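You operate a simulated robot arm through the tools that you are given. There is no shell and no other tool.

You are at the controls of a simulated robot arm. One attempt, no reset.

Task
Swap the empty core on the feeder for the beige tape and feed out 50 mm.
Fine: the core goes in the black tray; set the brake to the colour of the tape before feeding.

The check looks at the end state, three seconds after you hand in, the way a careful person would. Anything else that was tipped, shoved, dropped, spilled or broken makes it a failure.

Robot
A 6-joint arm with a two-finger parallel gripper, fixed in place. Base frame: the origin is at the foot of the arm, x ahead of it, y to its left, z up; the work surface is at about z = 0. Lengths are in m, angles in rad, forces in N, time in s.
With the tool pointing down near the work surface it reaches from about 0.24 to 0.58 m from the base axis. Its first joint turns from -2.897 to 2.897 rad. Payload 1.5 kg.
The tool frame sits at the grasp point between the pads (the TCP): z along the fingers, y along the line on which they close. The tips reach 0.03 m beyond it. Largest opening 0.08 m; finger width 0.017, thickness 0.012; the body of the gripper, 0.04 by 0.082 m, starts 0.08 m behind the TCP.
Orientation is that of the tool frame in the base frame, as [roll, pitch, yaw] about the fixed x, y, z axes, in that order (R = Rz(yaw) Ry(pitch) Rx(roll)). With the fingers straight down and closing along the base's y, the tool's x points along the base's -x, its y along +y and its z along -z.

Tools
- The arm moves only by the tool jog_arm. Its argument "steps" is a list of rows, each a list of 7 numbers: the closure, from 0 (fully open) to 1 (shut), then the shift along the tool's x, y, z in m, then the turn, a rotation vector about the tool's x, y, z in rad. In form: [[grip, dx, dy, dz, wx, wy, wz], ...]. A call has 1 to 20 rows; each row shifts and turns the commanded pose from where the row before left it, along the tool's axes as they then stand. Each row takes 0.2 s and may step no farther than 0.05 m and 0.15 rad from the row before; otherwise, or with a gripper value out of range, the whole call is refused. A pose out of reach is approached as far as the arm can. The call stops where the force on the tool passes 40 N (or 10 N more than at its start, if that is more) or the arm is blocked; 0.2 s more then pass. The fingers move at their own pace (about 0.072 m/s each) and stop on an object; they squeeze with about 20 N. The grip force told is the motor's: it shows also when the fingers shut on nothing. Time passes only in rows, and 0.2 s behind the last, so rows that do not move let the fingers close. It gives the time, the measured TCP pose, the force on the tool (base axes), the opening and the grip force at its end, in the units of the frame above (readings bear some noise), with the torque about the TCP (base axes, N m) and any sound that the robot's microphone picked up.
- Cameras (640 x 400 px; columns grow to the right, rows downward): "scene" is fixed at [0.4027, -0.4997, 0.577]; the picture's right is [0.99, -0.15, 0.00], its down [-0.08, -0.54, -0.84] and it looks along [0.12, 0.83, -0.54] (base axes); focal length 344 px, centre (320, 200). "wrist" rides on the gripper at [0.072, -0.007, -0.122] in the tool frame; the picture's right is [0.09, 1.00, 0.00], its down [-0.84, 0.08, -0.54] and it looks along [-0.54, 0.05, 0.84] (tool axes); focal length 238 px, centre (320, 200). There is no depth. A picture from a camera that has moved, and an enlarged one, comes with that camera's place and axes in the base frame and with its lens.
- snapshot(camera): a new picture of that camera. The clock stands still meanwhile.
- zoom(camera, box): a new picture of the part [left, top, right, bottom] of that camera's present view, enlarged. The clock stands still meanwhile.
- job_done(): hands the job in; it is judged then, once.

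Nothing tells you positions but the pictures and the camera data. Unless the task says otherwise, let go and move clear before handing in.

The tools are called by a JSON object that holds its "op" and its "data". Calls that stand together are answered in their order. jog_arm: Moves the arm, as the interface text tells. Its arguments: {"type":"object","properties":{"steps":{"type":"array","items":{"type":"array","items":{"type":"number"}}}},"required":["steps"]} The other tools are called the same way: snapshot (camera) takes a picture; zoom (camera, box) takes an enlarged picture of a part of a camera's view; job_done () hands the job in.

At the start:

```text
clock: 0.0
tool_pos: [0.3263, 0.1408, 0.3409]
tool_rot: [3.141, -0.001, -3.14]
wrist_force: [0.7, 0.4, -1.1]
ft_torque: [-0.02, 0.0, -0.01]
finger_gap: 0.08
grip_force: 0.1
```

scene: 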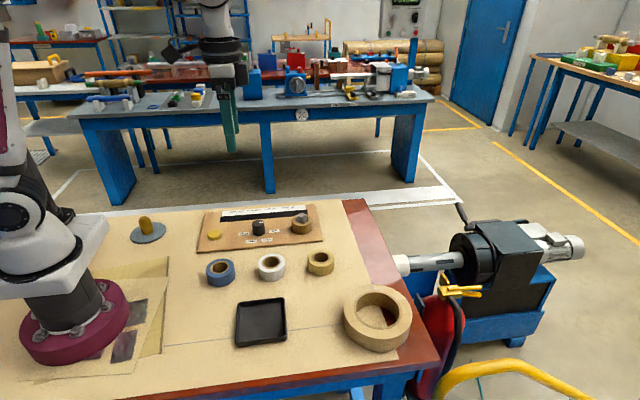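
wrist: 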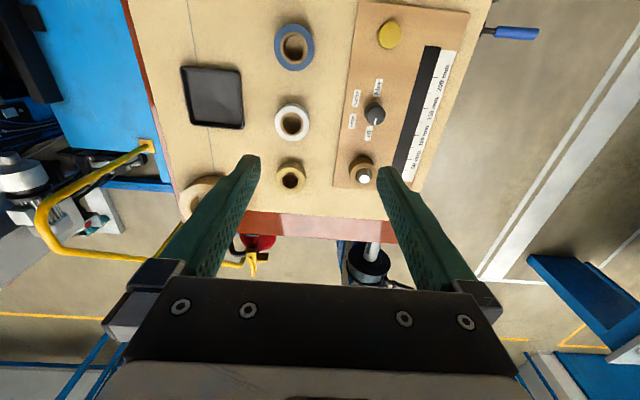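

I see a feeder board at the back of the table with a spindle holding a core, a knob, a yellow button and a mm scale; blue, white and beige tape rolls in front, and a black tray. I'll take enlarged pictures first to read details.

{"op": "zoom", "data": {"camera": "scene", "box": [190, 195, 350, 295]}}

{"op": "zoom", "data": {"camera": "wrist", "box": [320, 0, 480, 100]}}

{"op": "zoom", "data": {"camera": "wrist", "box": [320, 100, 480, 200]}}

{"op": "zoom", "data": {"camera": "scene", "box": [100, 190, 420, 390]}}

```text
4.00 times, centred on (270, 245) of scene
camera zoom: at [0.4027, -0.4997, 0.577], right [0.99, -0.15, 0.0], down [-0.08, -0.54, -0.84], along [0.12, 0.83, -0.54], focal length 1378 px, centre (520, 20)
```

zoom: 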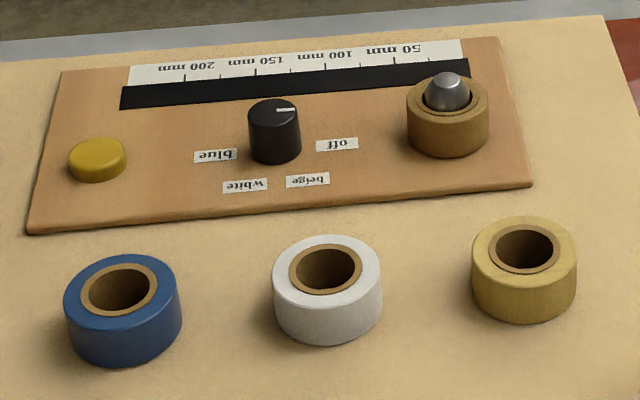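

```text
4.00 times, centred on (400, 50) of wrist
camera zoom: at [0.2543, 0.1338, 0.4616], right [-0.09, 1.0, 0.0], down [0.84, 0.08, 0.54], along [0.54, 0.05, -0.84], focal length 953 px, centre (0, 800)
```

zoom: 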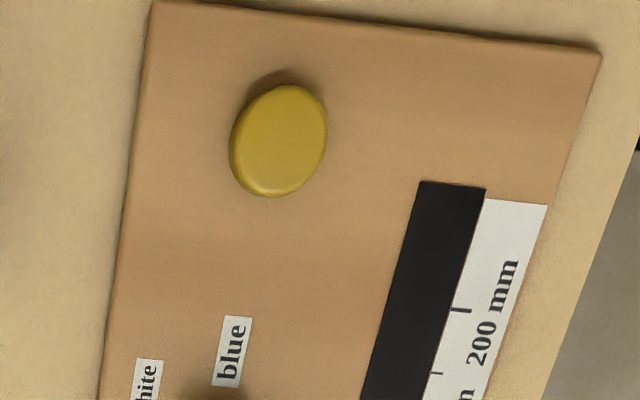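

```text
4.00 times, centred on (400, 150) of wrist
camera zoom: at [0.2543, 0.1338, 0.4616], right [-0.09, 1.0, 0.0], down [0.84, 0.08, 0.54], along [0.54, 0.05, -0.84], focal length 953 px, centre (0, 400)
```

zoom: 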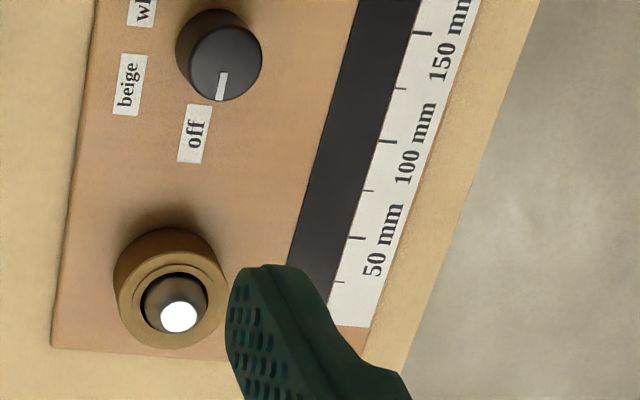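

```text
2.00 times, centred on (260, 290) of scene
camera zoom: at [0.4027, -0.4997, 0.577], right [0.99, -0.15, 0.0], down [-0.08, -0.54, -0.84], along [0.12, 0.83, -0.54], focal length 689 px, centre (440, 20)
```

zoom: 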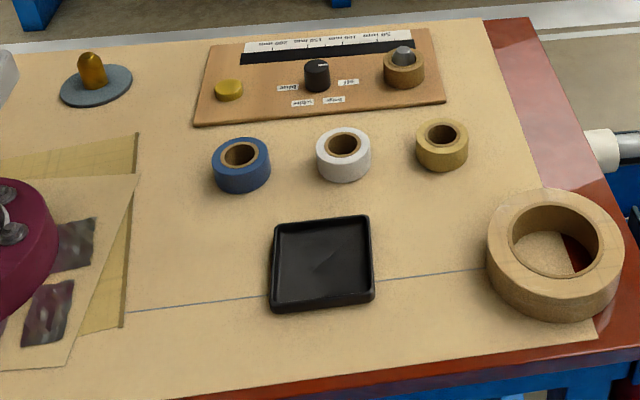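

The beige roll sits around (0.485, 0.094), the feeder spindle with its core around (0.464, 0.245), the knob near (0.34, 0.24), the button near (0.23, 0.236) and the tray near (0.35, -0.045). I'll move above the spindle for a closer look.

{"op": "jog_arm", "data": {"steps": [[0, -0.0276, 0.0208, 0.024, 0, 0, 0], [0, -0.0276, 0.0208, 0.024, 0, 0, 0], [0, -0.0276, 0.0208, 0.024, 0, 0, 0], [0, -0.0276, 0.0208, 0.024, 0, 0, 0], [0, -0.0276, 0.0208, 0.024, 0, 0, 0], [0, 0, 0, 0, 0, 0, 0]]}}

{"op": "snapshot", "data": {"camera": "wrist"}}

{"op": "snapshot", "data": {"camera": "scene"}}

```text
clock: 1.4
tool_pos: [0.4663, 0.2439, 0.2173]
tool_rot: [-3.141, 0.001, -3.141]
wrist_force: [0.4, -0.9, 0.1]
ft_torque: [0.02, 0.01, -0.02]
finger_gap: 0.0799
grip_force: 0.0
```

```text
taken
camera wrist: at [0.3947, 0.2367, 0.3392], right [-0.09, 1.0, 0.0], down [0.84, 0.08, 0.54], along [0.54, 0.05, -0.84], focal length 238 px, centre (320, 200)
```

wrist: 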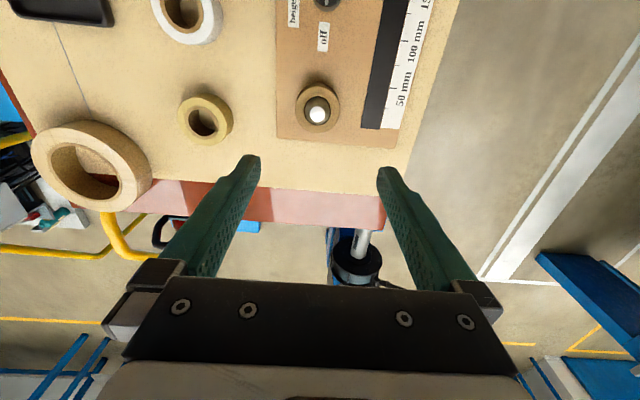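

```text
taken
```

scene: 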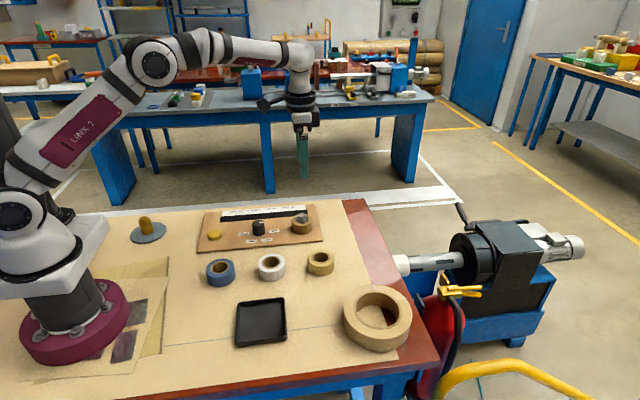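

The spindle lies almost beneath the gripper. I'll enlarge to measure the core, spindle and the labels precisely.

{"op": "zoom", "data": {"camera": "wrist", "box": [270, 75, 366, 135]}}

{"op": "zoom", "data": {"camera": "wrist", "box": [150, 70, 270, 145]}}

{"op": "zoom", "data": {"camera": "scene", "box": [270, 200, 350, 250]}}

```text
6.67 times, centred on (318, 105) of wrist
camera zoom: at [0.3947, 0.2367, 0.3392], right [-0.09, 1.0, 0.0], down [0.84, 0.08, 0.54], along [0.54, 0.05, -0.84], focal length 1589 px, centre (333, 833)
```

zoom: 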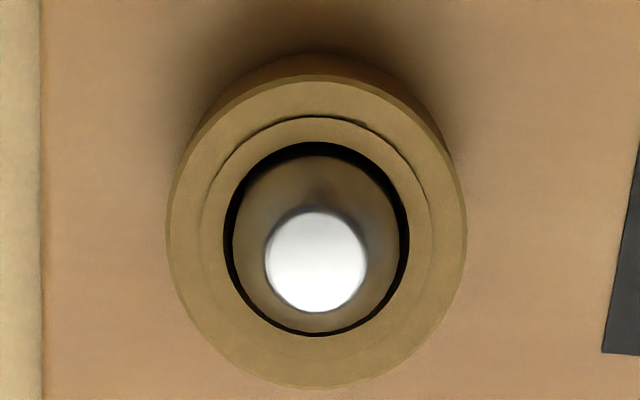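

```text
5.33 times, centred on (210, 108) of wrist
camera zoom: at [0.3947, 0.2367, 0.3392], right [-0.09, 1.0, 0.0], down [0.84, 0.08, 0.54], along [0.54, 0.05, -0.84], focal length 1271 px, centre (907, 693)
```

zoom: 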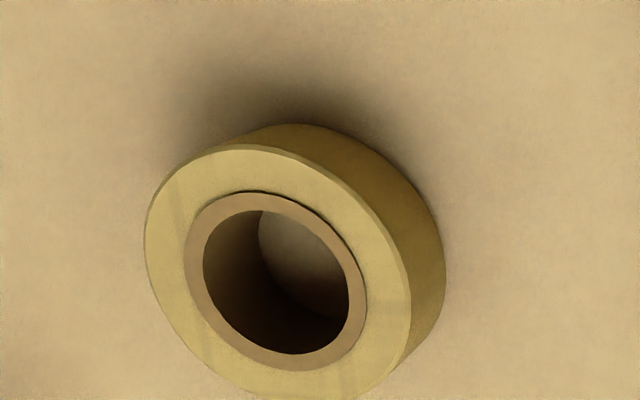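

```text
8.00 times, centred on (310, 225) of scene
camera zoom: at [0.4027, -0.4997, 0.577], right [0.99, -0.15, 0.0], down [-0.08, -0.54, -0.84], along [0.12, 0.83, -0.54], focal length 2756 px, centre (400, 0)
```

zoom: 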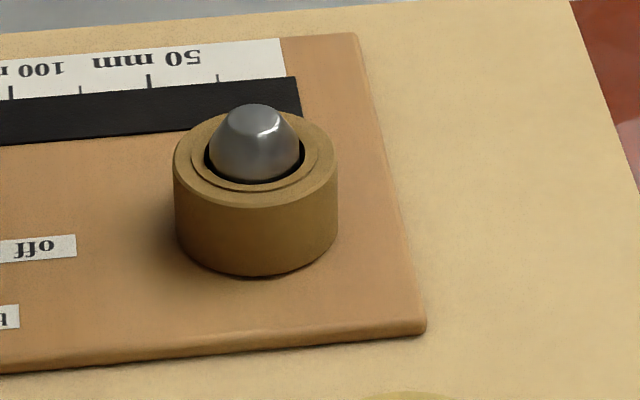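

The core (about 55 mm across, top at z≈0.037) is centred near (0.460, 0.240) and the spindle top is at z≈0.055. I'll centre over it, go down to z≈0.11 and look again.

{"op": "jog_arm", "data": {"steps": [[0, 0.006, -0.004, 0.035, 0, 0, 0], [0, 0, 0, 0.036, 0, 0, 0], [0, 0, 0, 0.036, 0, 0, 0], [0, 0, 0, 0, 0, 0, 0]]}}

{"op": "snapshot", "data": {"camera": "wrist"}}

{"op": "zoom", "data": {"camera": "wrist", "box": [240, 80, 400, 180]}}

{"op": "zoom", "data": {"camera": "scene", "box": [260, 170, 356, 230]}}

```text
clock: 2.4
tool_pos: [0.4573, 0.2417, 0.1104]
tool_rot: [-3.141, -0.001, -3.14]
wrist_force: [0.0, -0.1, -1.2]
ft_torque: [-0.01, 0.02, 0.02]
finger_gap: 0.08
grip_force: 0.1
```

```text
taken
camera wrist: at [0.387, 0.234, 0.2327], right [-0.09, 1.0, 0.0], down [0.84, 0.08, 0.54], along [0.54, 0.05, -0.84], focal length 238 px, centre (320, 200)
```

wrist: 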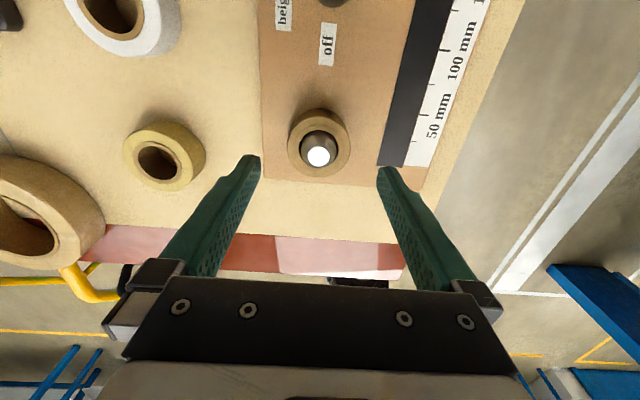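

```text
4.00 times, centred on (320, 130) of wrist
camera zoom: at [0.387, 0.234, 0.2327], right [-0.09, 1.0, 0.0], down [0.84, 0.08, 0.54], along [0.54, 0.05, -0.84], focal length 953 px, centre (320, 480)
```

zoom: 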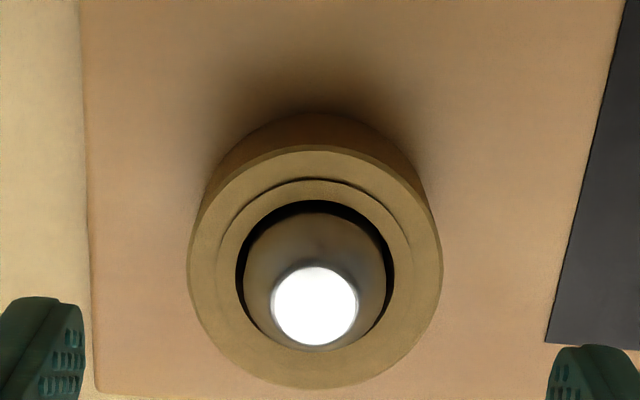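

```text
6.67 times, centred on (308, 200) of scene
camera zoom: at [0.4027, -0.4997, 0.577], right [0.99, -0.15, 0.0], down [-0.08, -0.54, -0.84], along [0.12, 0.83, -0.54], focal length 2296 px, centre (400, 200)
```

zoom: 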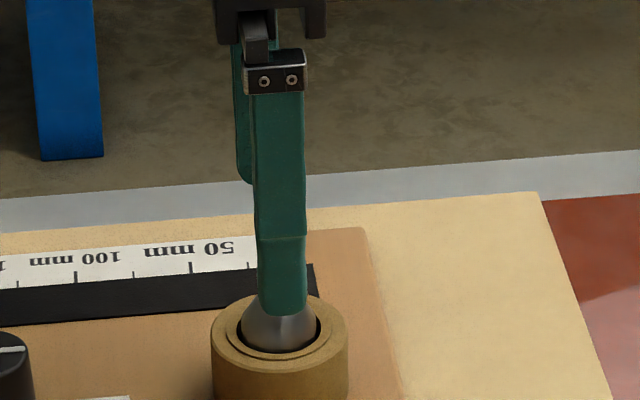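

The core is centred between the fingers to within about a millimetre. I'll descend so the tips are just above the board and close on the core.

{"op": "jog_arm", "data": {"steps": [[0, 0, -0.0005, 0.022, 0, 0, 0], [0, 0, 0, 0.022, 0, 0, 0], [0, 0, 0, 0.02, 0, 0, 0], [0, 0, 0, 0, 0, 0, 0]]}}

{"op": "snapshot", "data": {"camera": "wrist"}}

{"op": "zoom", "data": {"camera": "scene", "box": [260, 180, 356, 240]}}

```text
clock: 3.4
tool_pos: [0.4554, 0.2429, 0.0488]
tool_rot: [3.141, 0.0, -3.141]
wrist_force: [-0.2, -0.5, 0.7]
ft_torque: [-0.01, -0.02, 0.01]
finger_gap: 0.08
grip_force: 0.1
```

```text
taken
camera wrist: at [0.385, 0.237, 0.1703], right [-0.09, 1.0, 0.0], down [0.84, 0.08, 0.54], along [0.54, 0.05, -0.84], focal length 238 px, centre (320, 200)
```

wrist: 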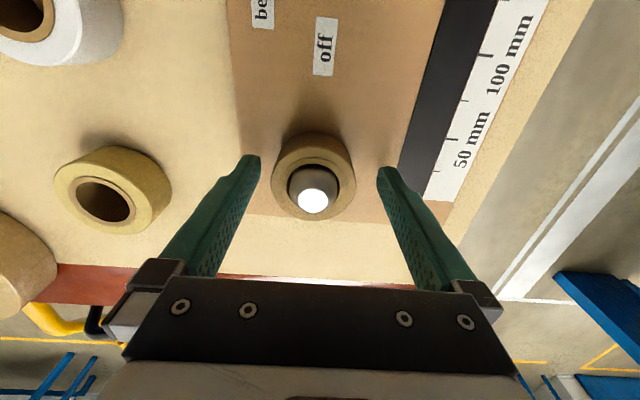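

```text
6.67 times, centred on (308, 210) of scene
camera zoom: at [0.4027, -0.4997, 0.577], right [0.99, -0.15, 0.0], down [-0.08, -0.54, -0.84], along [0.12, 0.83, -0.54], focal length 2296 px, centre (400, 133)
```

zoom: 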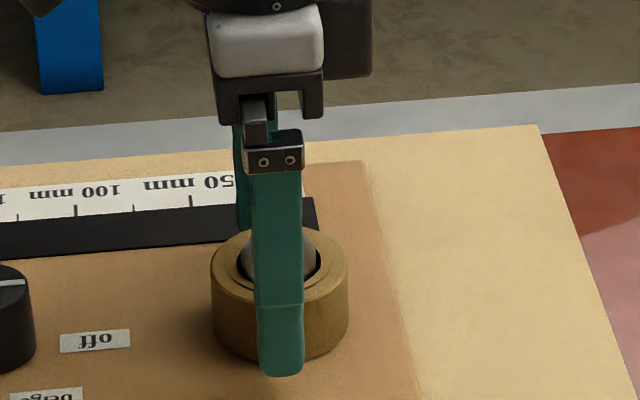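

{"op": "zoom", "data": {"camera": "wrist", "box": [240, 120, 400, 220]}}

```text
4.00 times, centred on (320, 170) of wrist
camera zoom: at [0.385, 0.237, 0.1703], right [-0.09, 1.0, 0.0], down [0.84, 0.08, 0.54], along [0.54, 0.05, -0.84], focal length 953 px, centre (320, 320)
```

zoom: 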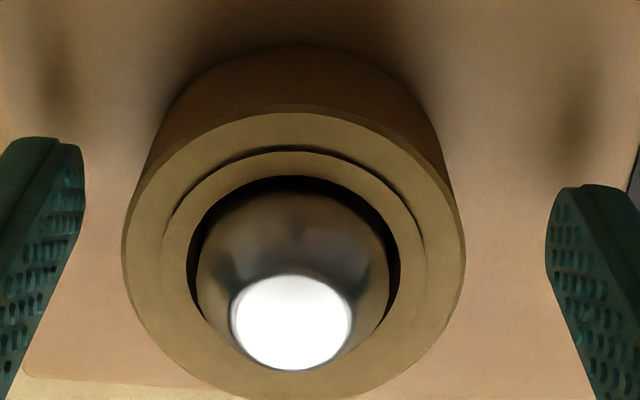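

After descending the fingers sit about 3.5 mm too far in +y and 2 mm short in x relative to the core. I'll correct that sideways and verify before closing.

{"op": "jog_arm", "data": {"steps": [[0, -0.002, -0.0035, 0, 0, 0, 0], [0, 0, 0, 0, 0, 0, 0]]}}

{"op": "zoom", "data": {"camera": "wrist", "box": [240, 120, 400, 220]}}

```text
clock: 4.0
tool_pos: [0.4597, 0.2382, 0.0481]
tool_rot: [-3.141, 0.0, -3.14]
wrist_force: [0.4, -1.5, 0.3]
ft_torque: [0.0, -0.01, 0.03]
finger_gap: 0.08
grip_force: 0.0
```

```text
4.00 times, centred on (320, 170) of wrist
camera zoom: at [0.3881, 0.2316, 0.1707], right [-0.09, 1.0, 0.0], down [0.84, 0.08, 0.54], along [0.54, 0.05, -0.84], focal length 953 px, centre (320, 320)
```

zoom: 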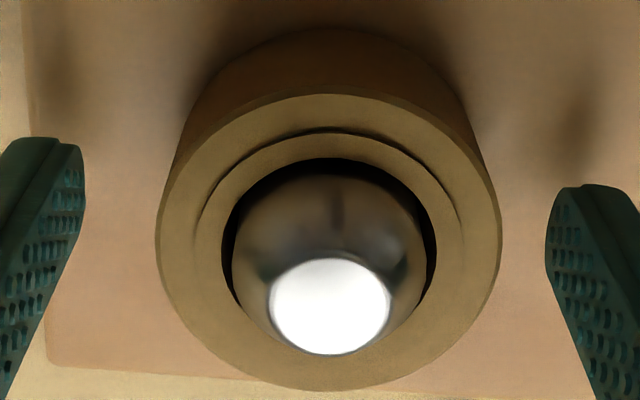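

The arm moved a bit more than commanded (5.5 mm in y), so it may still be settling. I'll hold still briefly and look again.

{"op": "jog_arm", "data": {"steps": [[0, 0, 0, 0, 0, 0, 0], [0, 0, 0, 0, 0, 0, 0], [0, 0, 0, 0, 0, 0, 0]]}}

{"op": "zoom", "data": {"camera": "wrist", "box": [240, 120, 400, 220]}}

```text
clock: 4.8
tool_pos: [0.4588, 0.2388, 0.0486]
tool_rot: [-3.141, 0.0, -3.139]
wrist_force: [0.1, -0.3, -0.1]
ft_torque: [0.01, 0.04, 0.05]
finger_gap: 0.0801
grip_force: 0.1
```

```text
4.00 times, centred on (320, 170) of wrist
camera zoom: at [0.3881, 0.2317, 0.1707], right [-0.09, 1.0, 0.0], down [0.84, 0.08, 0.54], along [0.54, 0.05, -0.84], focal length 953 px, centre (320, 320)
```

zoom: 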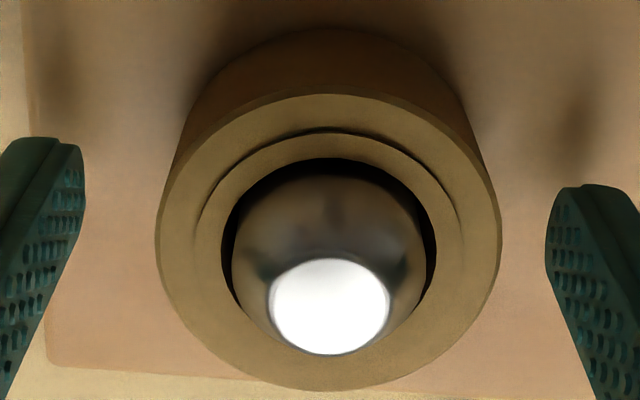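

The arm has settled; the finger mid-line is about 2 mm too low in y relative to the core. I'll nudge +2 mm in y and look.

{"op": "jog_arm", "data": {"steps": [[0, 0.0005, 0.002, 0.001, 0, 0, 0], [0, 0, 0, 0, 0, 0, 0]]}}

{"op": "zoom", "data": {"camera": "wrist", "box": [240, 120, 400, 220]}}

```text
clock: 5.4
tool_pos: [0.4595, 0.2405, 0.0482]
tool_rot: [-3.141, 0.0, 3.141]
wrist_force: [0.3, -0.2, 0.2]
ft_torque: [-0.01, 0.01, 0.0]
finger_gap: 0.08
grip_force: 0.1
```

```text
4.00 times, centred on (320, 170) of wrist
camera zoom: at [0.3876, 0.2338, 0.1701], right [-0.09, 1.0, 0.0], down [0.84, 0.08, 0.54], along [0.54, 0.05, -0.84], focal length 953 px, centre (320, 320)
```

zoom: 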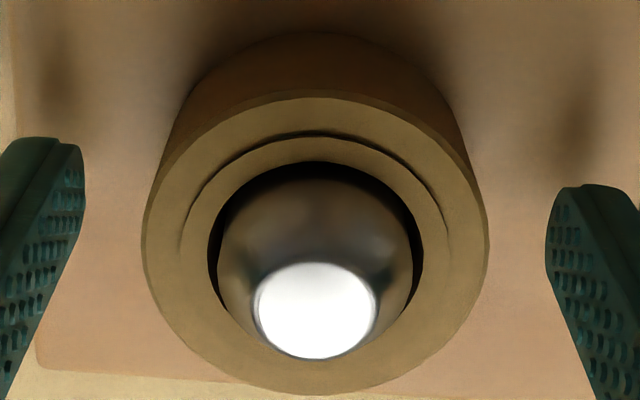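

The core is now centred between the fingers. I'll close on it and check the grip before lifting.

{"op": "jog_arm", "data": {"steps": [[1, 0, 0, 0, 0, 0, 0], [1, 0, 0, 0, 0, 0, 0], [1, 0, 0, 0, 0, 0, 0], [1, 0, 0, 0, 0, 0, 0]]}}

{"op": "zoom", "data": {"camera": "wrist", "box": [240, 120, 400, 220]}}

```text
clock: 6.4
tool_pos: [0.4591, 0.2412, 0.0476]
tool_rot: [-3.14, -0.001, -3.14]
wrist_force: [0.8, -0.9, 0.5]
ft_torque: [-0.05, 0.01, 0.01]
finger_gap: 0.0534
grip_force: 19.8
```

```text
4.00 times, centred on (320, 170) of wrist
camera zoom: at [0.3876, 0.2337, 0.1701], right [-0.09, 1.0, 0.0], down [0.84, 0.08, 0.54], along [0.54, 0.05, -0.84], focal length 953 px, centre (320, 320)
```

zoom: 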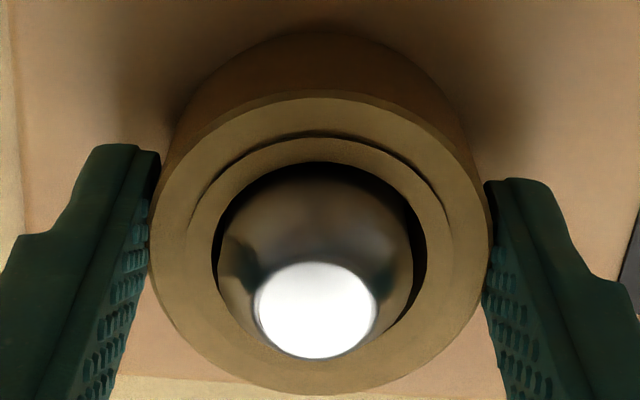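

The core is gripped (opening 53 mm, 20 N). I'll lift straight up slowly and then high enough to clear the spindle.

{"op": "jog_arm", "data": {"steps": [[1, 0, 0, -0.01, 0, 0, 0], [1, 0, 0, -0.015, 0, 0, 0], [1, 0, 0, -0.02, 0, 0, 0], [1, 0, 0, -0.025, 0, 0, 0], [1, 0, 0, -0.03, 0, 0, 0], [1, 0, 0, -0.03, 0, 0, 0], [1, 0, 0, 0, 0, 0, 0]]}}

{"op": "snapshot", "data": {"camera": "scene"}}

{"op": "snapshot", "data": {"camera": "wrist"}}

```text
clock: 8.0
tool_pos: [0.4585, 0.2388, 0.1768]
tool_rot: [-3.141, 0.0, -3.14]
wrist_force: [-0.3, -0.3, 1.2]
ft_torque: [0.0, -0.01, 0.0]
finger_gap: 0.0535
grip_force: 19.9
```

```text
taken
```

scene: 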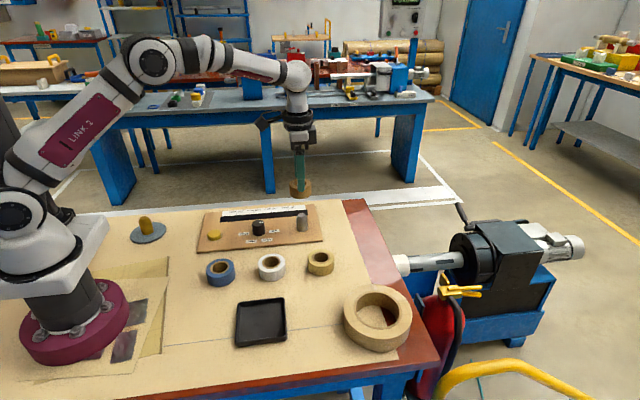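

```text
taken
camera wrist: at [0.3869, 0.2318, 0.2999], right [-0.09, 1.0, 0.0], down [0.84, 0.08, 0.54], along [0.54, 0.05, -0.84], focal length 238 px, centre (320, 200)
```

wrist: 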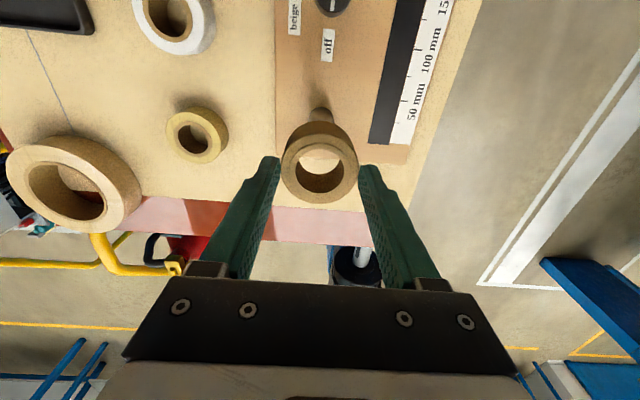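

The core is off the spindle and held. I'll carry it over to above the black tray, around (0.35, -0.046), and look.

{"op": "jog_arm", "data": {"steps": [[1, 0.0156, -0.0407, 0, 0, 0, 0], [1, 0.0156, -0.0407, 0, 0, 0, 0], [1, 0.0156, -0.0407, 0, 0, 0, 0], [1, 0.0156, -0.0407, 0, 0, 0, 0], [1, 0.0156, -0.0407, 0, 0, 0, 0], [1, 0.0156, -0.0407, 0, 0, 0, 0], [1, 0.0156, -0.0407, 0, 0, 0, 0], [1, 0, 0, 0, 0, 0, 0], [1, 0, 0, 0, 0, 0, 0]]}}

{"op": "snapshot", "data": {"camera": "scene"}}

{"op": "snapshot", "data": {"camera": "wrist"}}

```text
clock: 10.0
tool_pos: [0.3472, -0.0479, 0.1809]
tool_rot: [3.141, -0.001, -3.141]
wrist_force: [-0.7, -0.2, -0.6]
ft_torque: [0.0, 0.0, 0.08]
finger_gap: 0.0536
grip_force: 20.3
```

```text
taken
```

scene: 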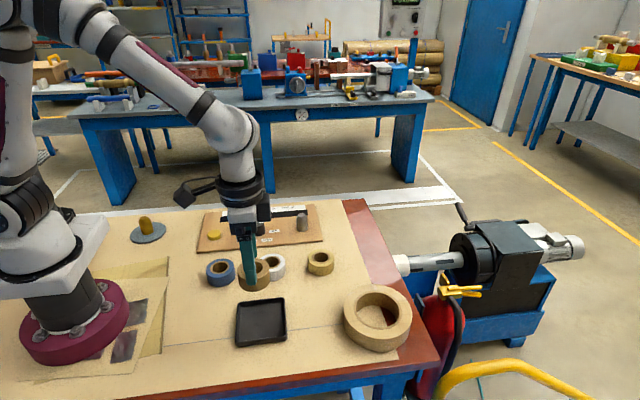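

```text
taken
camera wrist: at [0.2762, -0.0552, 0.3021], right [-0.09, 1.0, 0.0], down [0.84, 0.08, 0.54], along [0.54, 0.05, -0.84], focal length 238 px, centre (320, 200)
```

wrist: 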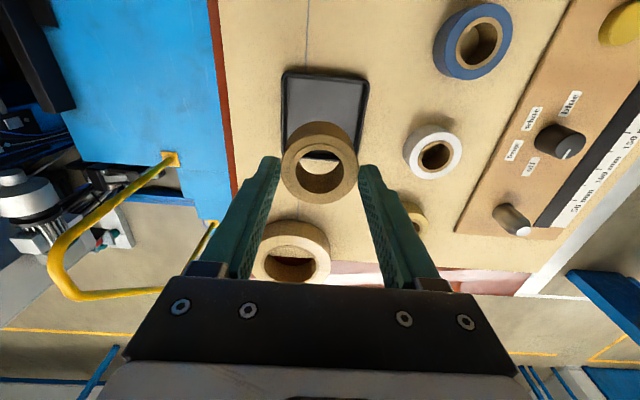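

The tray is centred near (0.351, -0.046), right below the held core. I'll descend part-way and check alignment with the tray.

{"op": "jog_arm", "data": {"steps": [[1, -0.002, 0.002, 0.03, 0, 0, 0], [1, 0, 0, 0.035, 0, 0, 0], [1, 0, 0, 0.035, 0, 0, 0], [1, 0, 0, 0, 0, 0, 0]]}}

{"op": "snapshot", "data": {"camera": "wrist"}}

{"op": "zoom", "data": {"camera": "scene", "box": [190, 250, 350, 350]}}

```text
clock: 11.0
tool_pos: [0.3516, -0.0462, 0.0807]
tool_rot: [3.14, 0.001, -3.141]
wrist_force: [-0.7, -0.2, -0.3]
ft_torque: [0.03, 0.02, 0.01]
finger_gap: 0.0536
grip_force: 20.0
```

```text
taken
camera wrist: at [0.28, -0.0531, 0.2017], right [-0.09, 1.0, 0.0], down [0.84, 0.08, 0.54], along [0.54, 0.05, -0.84], focal length 238 px, centre (320, 200)
```

wrist: 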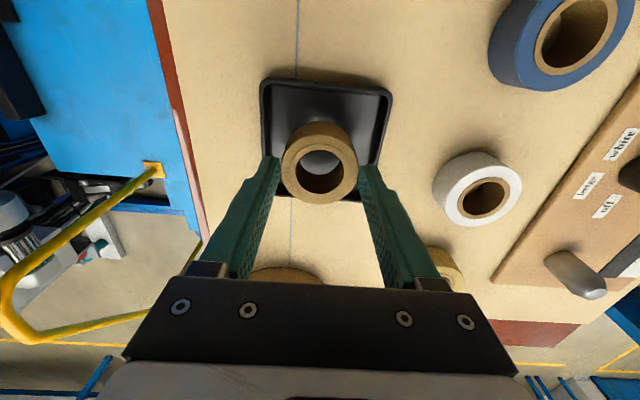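

```text
4.00 times, centred on (270, 300) of scene
camera zoom: at [0.4027, -0.4997, 0.577], right [0.99, -0.15, 0.0], down [-0.08, -0.54, -0.84], along [0.12, 0.83, -0.54], focal length 1378 px, centre (520, -200)
```

zoom: 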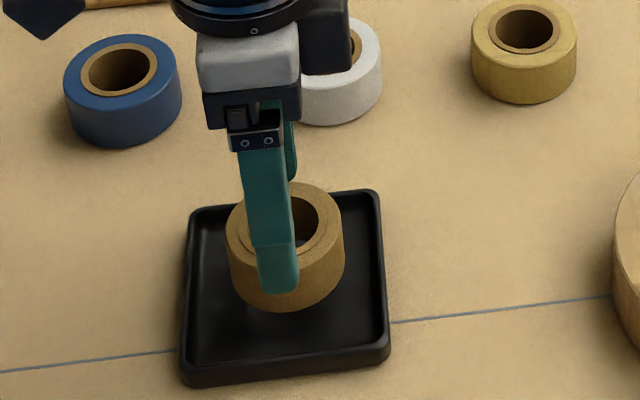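

The core hangs centred over the tray. I'll lower it to just above the tray floor in small steps.

{"op": "jog_arm", "data": {"steps": [[1, 0, 0, 0.015, 0, 0, 0], [1, 0, 0, 0.012, 0, 0, 0], [1, 0, 0, 0.006, 0, 0, 0], [1, 0, 0, 0.003, 0, 0, 0], [1, 0, 0, 0, 0, 0, 0]]}}

{"op": "snapshot", "data": {"camera": "wrist"}}

{"op": "zoom", "data": {"camera": "scene", "box": [220, 285, 300, 335]}}

```text
clock: 12.2
tool_pos: [0.3534, -0.0449, 0.0408]
tool_rot: [3.141, 0.001, -3.14]
wrist_force: [3.4, 4.0, 13.7]
ft_torque: [0.2, -0.09, -0.01]
finger_gap: 0.0538
grip_force: 20.4
```

```text
taken
camera wrist: at [0.2818, -0.0521, 0.1639], right [-0.09, 1.0, 0.0], down [0.84, 0.08, 0.54], along [0.54, 0.05, -0.84], focal length 238 px, centre (320, 200)
```

wrist: 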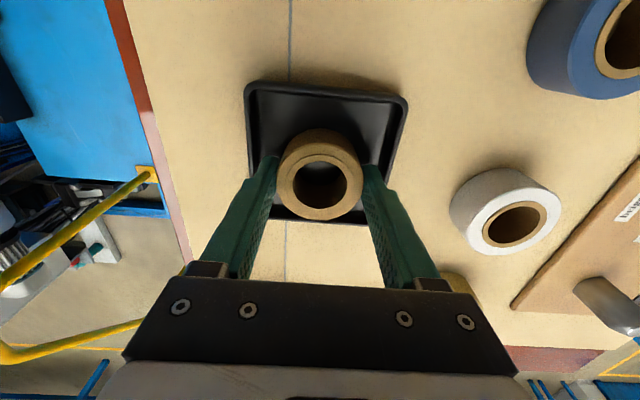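

```text
8.00 times, centred on (260, 310) of scene
camera zoom: at [0.4027, -0.4997, 0.577], right [0.99, -0.15, 0.0], down [-0.08, -0.54, -0.84], along [0.12, 0.83, -0.54], focal length 2756 px, centre (800, -680)
```

zoom: 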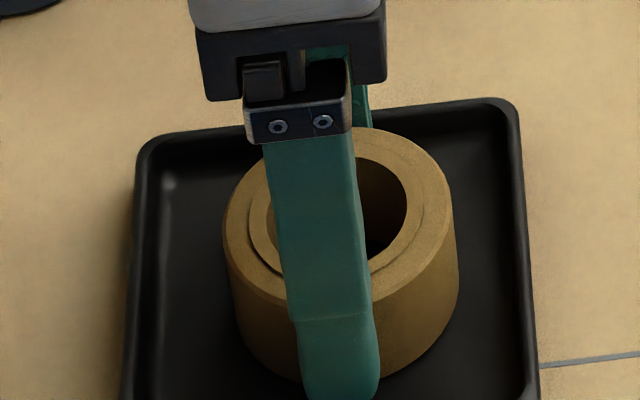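

The core touches the tray floor (about 14 N upward). I'll open just enough to release without touching the tray rim, then rise.

{"op": "jog_arm", "data": {"steps": [[0.7, 0, 0, -0.001, 0, 0, 0], [0.2, 0, 0, 0, 0, 0, 0], [0.2, 0, 0, 0, 0, 0, 0]]}}

{"op": "zoom", "data": {"camera": "wrist", "box": [220, 60, 428, 190]}}

```text
clock: 13.0
tool_pos: [0.353, -0.0455, 0.0438]
tool_rot: [3.141, -0.001, -3.141]
wrist_force: [-0.7, -0.3, 0.3]
ft_torque: [-0.03, 0.0, 0.02]
finger_gap: 0.0641
grip_force: 0.0
```

```text
3.08 times, centred on (324, 125) of wrist
camera zoom: at [0.282, -0.0515, 0.1652], right [-0.09, 1.0, 0.0], down [0.84, 0.08, 0.54], along [0.54, 0.05, -0.84], focal length 733 px, centre (308, 431)
```

zoom: 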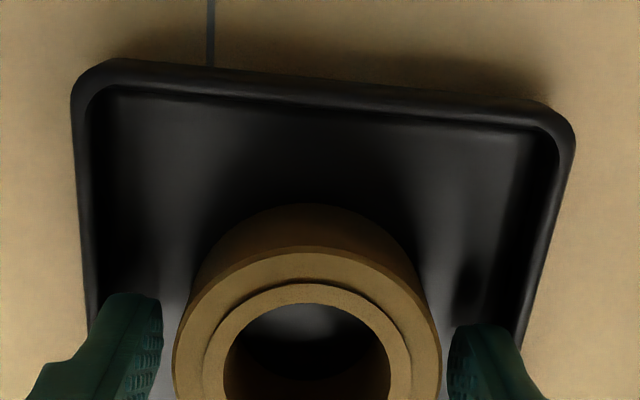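

The core is released and stands free in the tray. I'll lift clear and go above the beige tape near (0.490, 0.093).

{"op": "jog_arm", "data": {"steps": [[0.2, 0, 0, -0.02, 0, 0, 0], [0.2, 0, 0, -0.035, 0, 0, 0], [0.2, 0, 0, -0.04, 0, 0, 0], [0, 0, 0, -0.025, 0, 0, 0], [0, -0.034, 0.0345, 0, 0, 0, 0], [0, -0.034, 0.0345, 0, 0, 0, 0], [0, -0.034, 0.0345, 0, 0, 0, 0], [0, -0.034, 0.0345, 0, 0, 0, 0], [0, 0, 0, 0, 0, 0, 0], [0, 0, 0, 0, 0, 0, 0]]}}

{"op": "snapshot", "data": {"camera": "scene"}}

{"op": "snapshot", "data": {"camera": "wrist"}}

{"op": "zoom", "data": {"camera": "wrist", "box": [240, 70, 400, 170]}}

```text
clock: 15.2
tool_pos: [0.4843, 0.0926, 0.1615]
tool_rot: [3.14, 0.0, 3.142]
wrist_force: [0.6, 0.3, -0.2]
ft_torque: [0.02, 0.0, 0.02]
finger_gap: 0.0801
grip_force: 0.1
```

```text
taken
```

scene: 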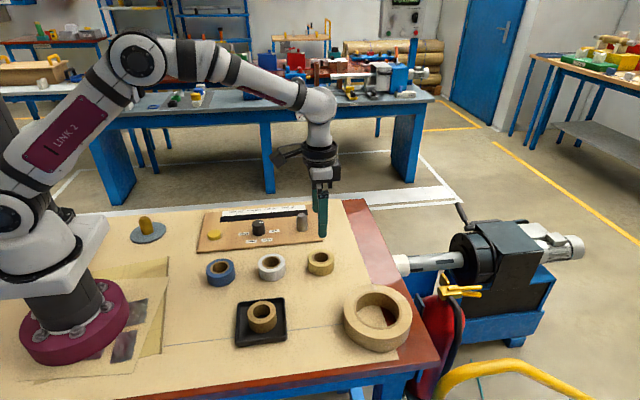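

```text
taken
camera wrist: at [0.4144, 0.0853, 0.284], right [-0.09, 1.0, 0.0], down [0.84, 0.08, 0.54], along [0.54, 0.05, -0.84], focal length 238 px, centre (320, 200)
```

wrist: 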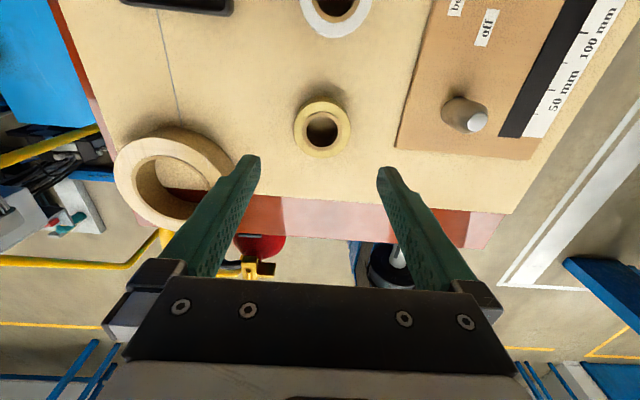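

```text
4.00 times, centred on (320, 120) of wrist
camera zoom: at [0.4144, 0.0853, 0.284], right [-0.09, 1.0, 0.0], down [0.84, 0.08, 0.54], along [0.54, 0.05, -0.84], focal length 953 px, centre (320, 520)
```

zoom: 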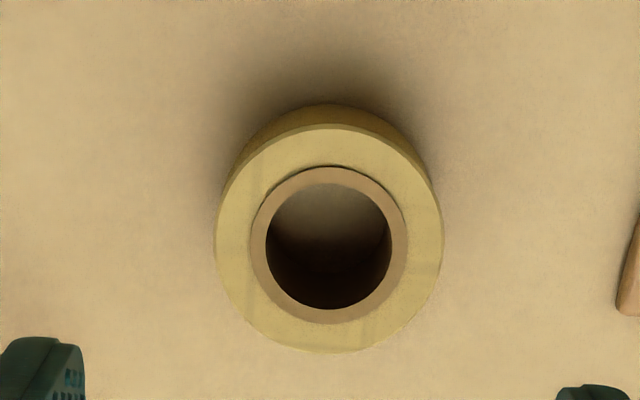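

The core now stands in the tray. The beige tape (about 61 mm OD) is centred near (0.490, 0.0945); I'll shift a few mm and come down to z≈0.08 with the fingers open, then check.

{"op": "jog_arm", "data": {"steps": [[0, -0.0035, 0.003, 0.03, 0, 0, 0], [0, 0, 0, 0.03, 0, 0, 0], [0, 0, 0, 0.02, 0, 0, 0], [0, 0, 0, 0, 0, 0, 0], [0, 0, 0, 0, 0, 0, 0]]}}

{"op": "snapshot", "data": {"camera": "wrist"}}

{"op": "zoom", "data": {"camera": "wrist", "box": [240, 110, 400, 210]}}

```text
clock: 16.4
tool_pos: [0.4891, 0.0992, 0.0822]
tool_rot: [-3.141, -0.001, -3.141]
wrist_force: [-0.1, 0.9, -0.2]
ft_torque: [-0.02, 0.0, 0.04]
finger_gap: 0.0799
grip_force: 0.0
```

```text
taken
camera wrist: at [0.4186, 0.091, 0.2033], right [-0.09, 1.0, 0.0], down [0.84, 0.08, 0.54], along [0.54, 0.05, -0.84], focal length 238 px, centre (320, 200)
```

wrist: 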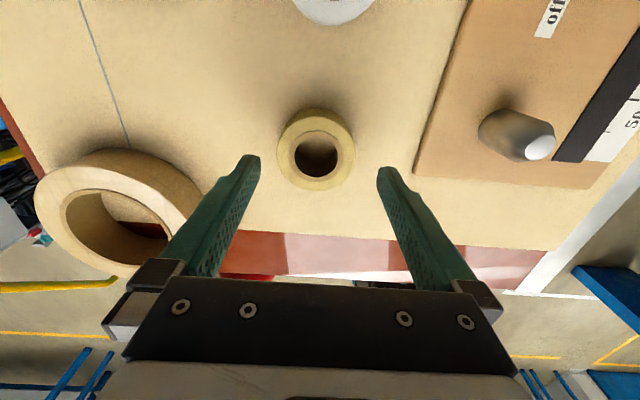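

```text
4.00 times, centred on (320, 160) of wrist
camera zoom: at [0.4186, 0.091, 0.2033], right [-0.09, 1.0, 0.0], down [0.84, 0.08, 0.54], along [0.54, 0.05, -0.84], focal length 953 px, centre (320, 360)
```

zoom: 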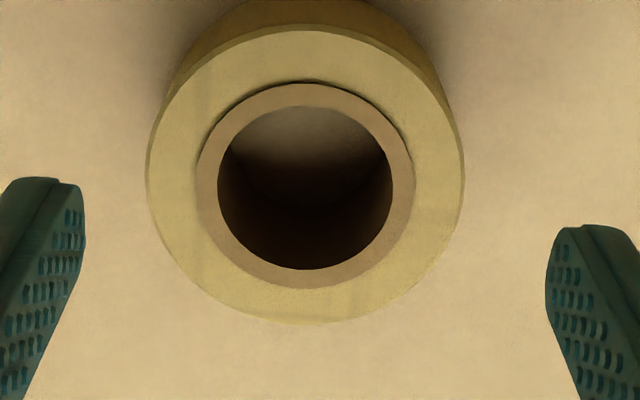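

The tape is about 2.8 mm toward -y from the finger mid-line. I'll correct that while descending further, then check once more.

{"op": "jog_arm", "data": {"steps": [[0, 0, -0.0022, 0.015, 0, 0, 0], [0, 0, 0, 0.012, 0, 0, 0], [0, 0, 0, 0, 0, 0, 0]]}}

{"op": "zoom", "data": {"camera": "wrist", "box": [240, 120, 400, 220]}}

```text
clock: 17.2
tool_pos: [0.4896, 0.0962, 0.055]
tool_rot: [3.141, 0.0, 3.141]
wrist_force: [0.2, -0.2, 0.4]
ft_torque: [0.0, -0.01, 0.0]
finger_gap: 0.0801
grip_force: 0.0
```

```text
4.00 times, centred on (320, 170) of wrist
camera zoom: at [0.4196, 0.0887, 0.1772], right [-0.09, 1.0, 0.0], down [0.84, 0.08, 0.54], along [0.54, 0.05, -0.84], focal length 953 px, centre (320, 320)
```

zoom: 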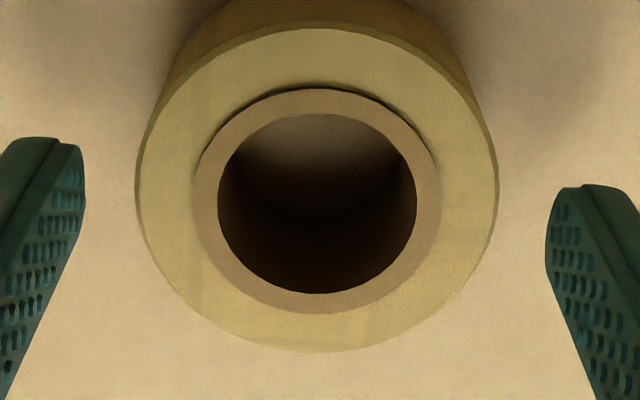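

The tape is now centred to under a millimetre. I'll go down the last 16 mm and close on it.

{"op": "jog_arm", "data": {"steps": [[0, 0.0005, -0.0003, 0.008, 0, 0, 0], [0, 0, 0, 0.008, 0, 0, 0], [0, 0, 0, 0, 0, 0, 0]]}}

{"op": "zoom", "data": {"camera": "wrist", "box": [240, 120, 400, 220]}}

{"op": "zoom", "data": {"camera": "scene", "box": [280, 235, 360, 285]}}

```text
clock: 18.0
tool_pos: [0.4893, 0.0937, 0.0387]
tool_rot: [3.141, -0.001, 3.141]
wrist_force: [0.7, -0.7, -0.4]
ft_torque: [-0.01, 0.0, 0.03]
finger_gap: 0.08
grip_force: 0.0
```

```text
4.00 times, centred on (320, 170) of wrist
camera zoom: at [0.4185, 0.0875, 0.1607], right [-0.09, 1.0, 0.0], down [0.84, 0.08, 0.54], along [0.54, 0.05, -0.84], focal length 953 px, centre (320, 320)
```

zoom: 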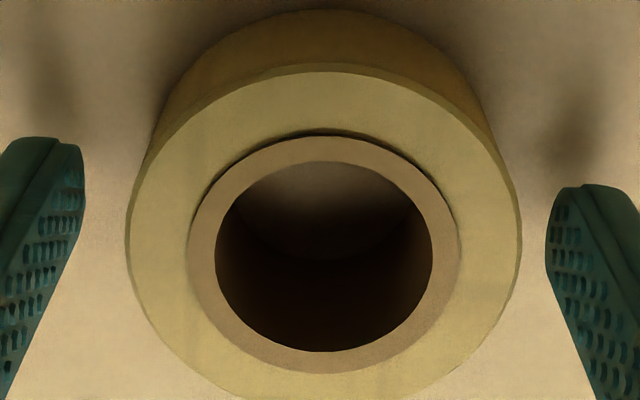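

```text
8.00 times, centred on (320, 260) of scene
camera zoom: at [0.4027, -0.4997, 0.577], right [0.99, -0.15, 0.0], down [-0.08, -0.54, -0.84], along [0.12, 0.83, -0.54], focal length 2756 px, centre (320, -280)
```

zoom: 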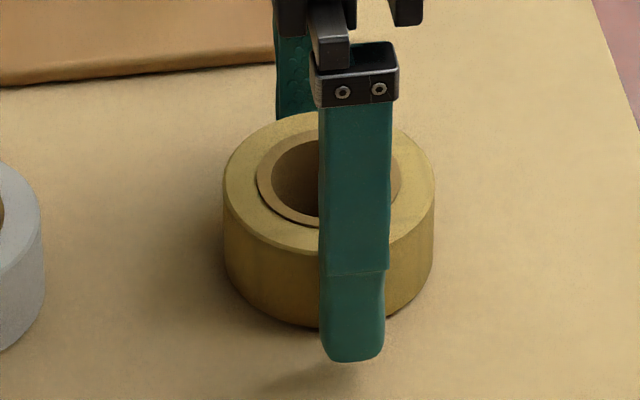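

The fingers straddle the beige tape evenly with clearance. I'll close on it.

{"op": "jog_arm", "data": {"steps": [[0.2, 0, 0, 0, 0, 0, 0], [1, 0, 0, 0, 0, 0, 0], [1, 0, 0, 0, 0, 0, 0], [1, 0, 0, 0, 0, 0, 0]]}}

{"op": "zoom", "data": {"camera": "wrist", "box": [240, 120, 400, 220]}}

```text
clock: 19.0
tool_pos: [0.4898, 0.0943, 0.0396]
tool_rot: [3.141, 0.001, 3.141]
wrist_force: [-1.1, -0.1, -0.5]
ft_torque: [0.0, -0.02, 0.03]
finger_gap: 0.061
grip_force: 20.3
```

```text
4.00 times, centred on (320, 170) of wrist
camera zoom: at [0.4185, 0.0876, 0.1608], right [-0.09, 1.0, 0.0], down [0.84, 0.08, 0.54], along [0.54, 0.05, -0.84], focal length 953 px, centre (320, 320)
```

zoom: 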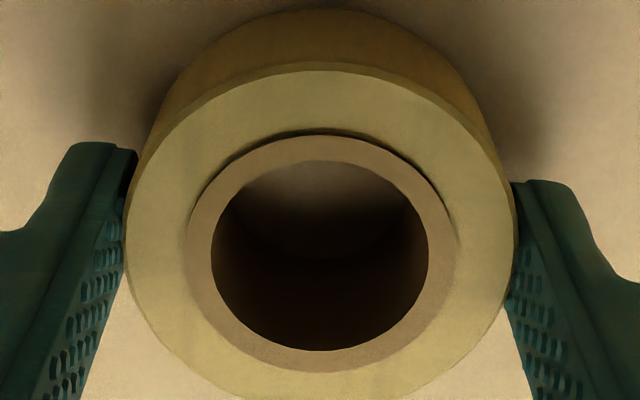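

The beige tape is held (61 mm opening, 20 N), centred on the TCP within about half a millimetre. I'll lift it to z≈0.16 and carry it over toward the spindle at (0.460, 0.240).

{"op": "jog_arm", "data": {"steps": [[1, 0, 0, -0.015, 0, 0, 0], [1, 0, 0, -0.035, 0, 0, 0], [1, 0, 0, -0.035, 0, 0, 0], [1, 0, 0, -0.035, 0, 0, 0], [1, 0.0075, 0.0365, 0, 0, 0, 0], [1, 0.0075, 0.0365, 0, 0, 0, 0], [1, 0.0075, 0.0365, 0, 0, 0, 0], [1, 0.0075, 0.0365, 0, 0, 0, 0], [1, 0, 0, 0, 0, 0, 0], [1, 0, 0, 0, 0, 0, 0]]}}

{"op": "snapshot", "data": {"camera": "wrist"}}

{"op": "zoom", "data": {"camera": "wrist", "box": [240, 90, 400, 190]}}

{"op": "snapshot", "data": {"camera": "scene"}}

```text
clock: 21.2
tool_pos: [0.4604, 0.2392, 0.1591]
tool_rot: [-3.141, 0.001, -3.141]
wrist_force: [0.0, -0.7, -0.6]
ft_torque: [0.0, 0.0, 0.0]
finger_gap: 0.0614
grip_force: 19.9
```

```text
taken
camera wrist: at [0.389, 0.2317, 0.2803], right [-0.09, 1.0, 0.0], down [0.84, 0.08, 0.54], along [0.54, 0.05, -0.84], focal length 238 px, centre (320, 200)
```

wrist: 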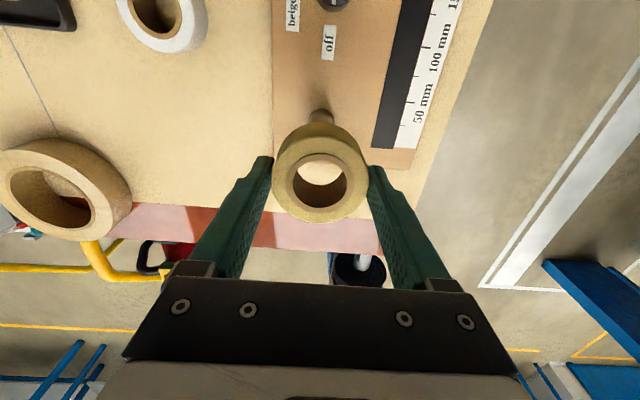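

```text
4.00 times, centred on (320, 140) of wrist
camera zoom: at [0.389, 0.2317, 0.2803], right [-0.09, 1.0, 0.0], down [0.84, 0.08, 0.54], along [0.54, 0.05, -0.84], focal length 953 px, centre (320, 440)
```

zoom: 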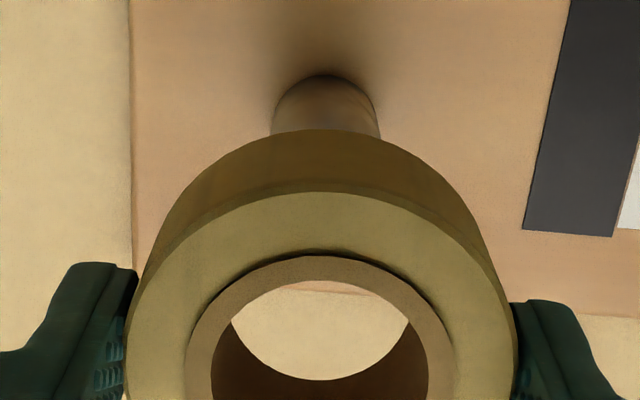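

```text
taken
```

scene: 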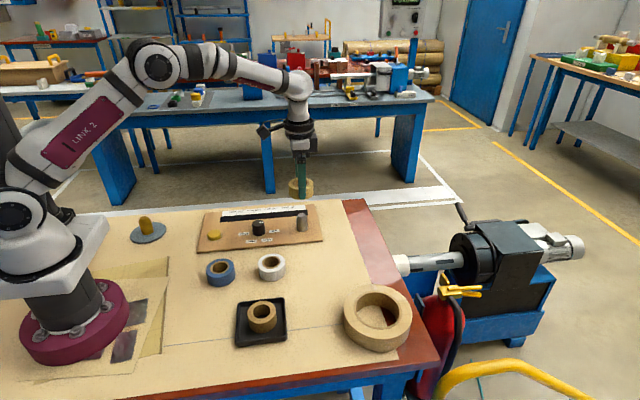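

The spindle base visible behind the tape puts its axis at about (0.4603, 0.2398), and it is about 30 mm thick against a 34 mm hole. I'll shift ~1.5 mm and lower until the tape is just above the spindle tip, then re-measure.

{"op": "jog_arm", "data": {"steps": [[1, 0.0008, 0.0012, 0.02, 0, 0, 0], [1, 0, 0, 0.02, 0, 0, 0], [1, 0, 0, 0.017, 0, 0, 0], [1, 0, 0, 0, 0, 0, 0], [1, 0, 0, 0, 0, 0, 0]]}}

{"op": "zoom", "data": {"camera": "wrist", "box": [240, 110, 400, 210]}}

{"op": "zoom", "data": {"camera": "scene", "box": [260, 180, 340, 230]}}

```text
clock: 22.4
tool_pos: [0.46, 0.2424, 0.1007]
tool_rot: [-3.141, 0.001, -3.139]
wrist_force: [0.0, 0.3, -0.1]
ft_torque: [-0.02, -0.03, 0.0]
finger_gap: 0.0611
grip_force: 19.6
```

```text
4.00 times, centred on (320, 160) of wrist
camera zoom: at [0.3883, 0.2354, 0.2229], right [-0.09, 1.0, 0.0], down [0.84, 0.08, 0.54], along [0.54, 0.05, -0.84], focal length 953 px, centre (320, 360)
```

zoom: 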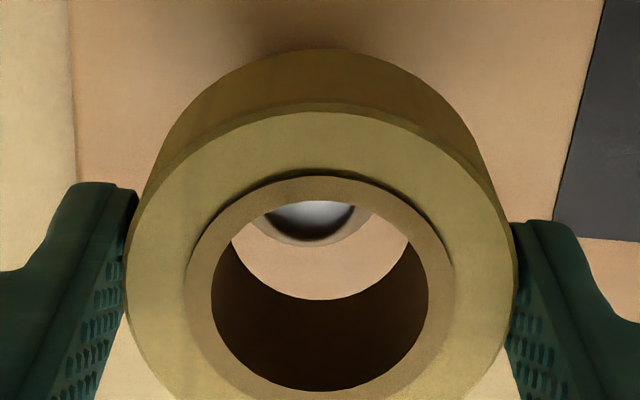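

```text
8.00 times, centred on (300, 205) of scene
camera zoom: at [0.4027, -0.4997, 0.577], right [0.99, -0.15, 0.0], down [-0.08, -0.54, -0.84], along [0.12, 0.83, -0.54], focal length 2756 px, centre (480, 160)
```

zoom: 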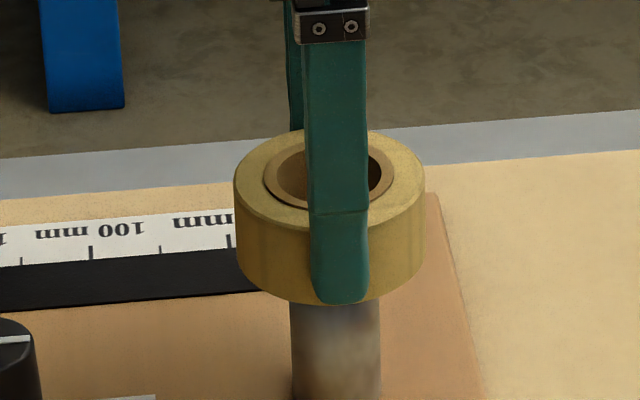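

The tape hovers just above the tip but is about 2 mm too far in +y. I'll correct that and verify through the hole.

{"op": "jog_arm", "data": {"steps": [[1, 0, -0.0017, 0, 0, 0, 0], [1, 0, 0, 0, 0, 0, 0], [1, 0, 0, 0, 0, 0, 0]]}}

{"op": "zoom", "data": {"camera": "wrist", "box": [240, 110, 400, 210]}}

```text
clock: 23.2
tool_pos: [0.4604, 0.2397, 0.101]
tool_rot: [-3.141, -0.001, 3.141]
wrist_force: [0.4, 0.1, 0.6]
ft_torque: [0.01, -0.01, -0.02]
finger_gap: 0.0611
grip_force: 20.0
```

```text
4.00 times, centred on (320, 160) of wrist
camera zoom: at [0.3885, 0.2334, 0.223], right [-0.09, 1.0, 0.0], down [0.84, 0.08, 0.54], along [0.54, 0.05, -0.84], focal length 953 px, centre (320, 360)
```

zoom: 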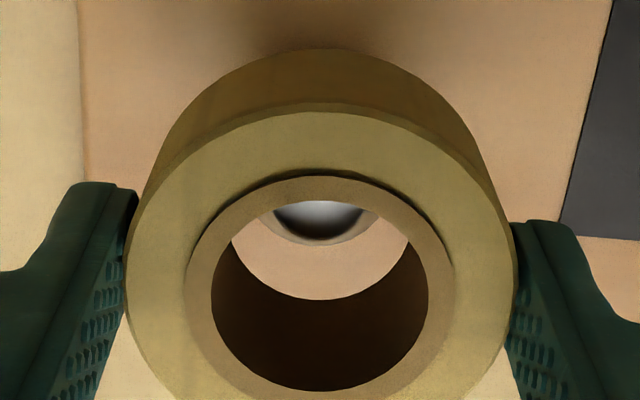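

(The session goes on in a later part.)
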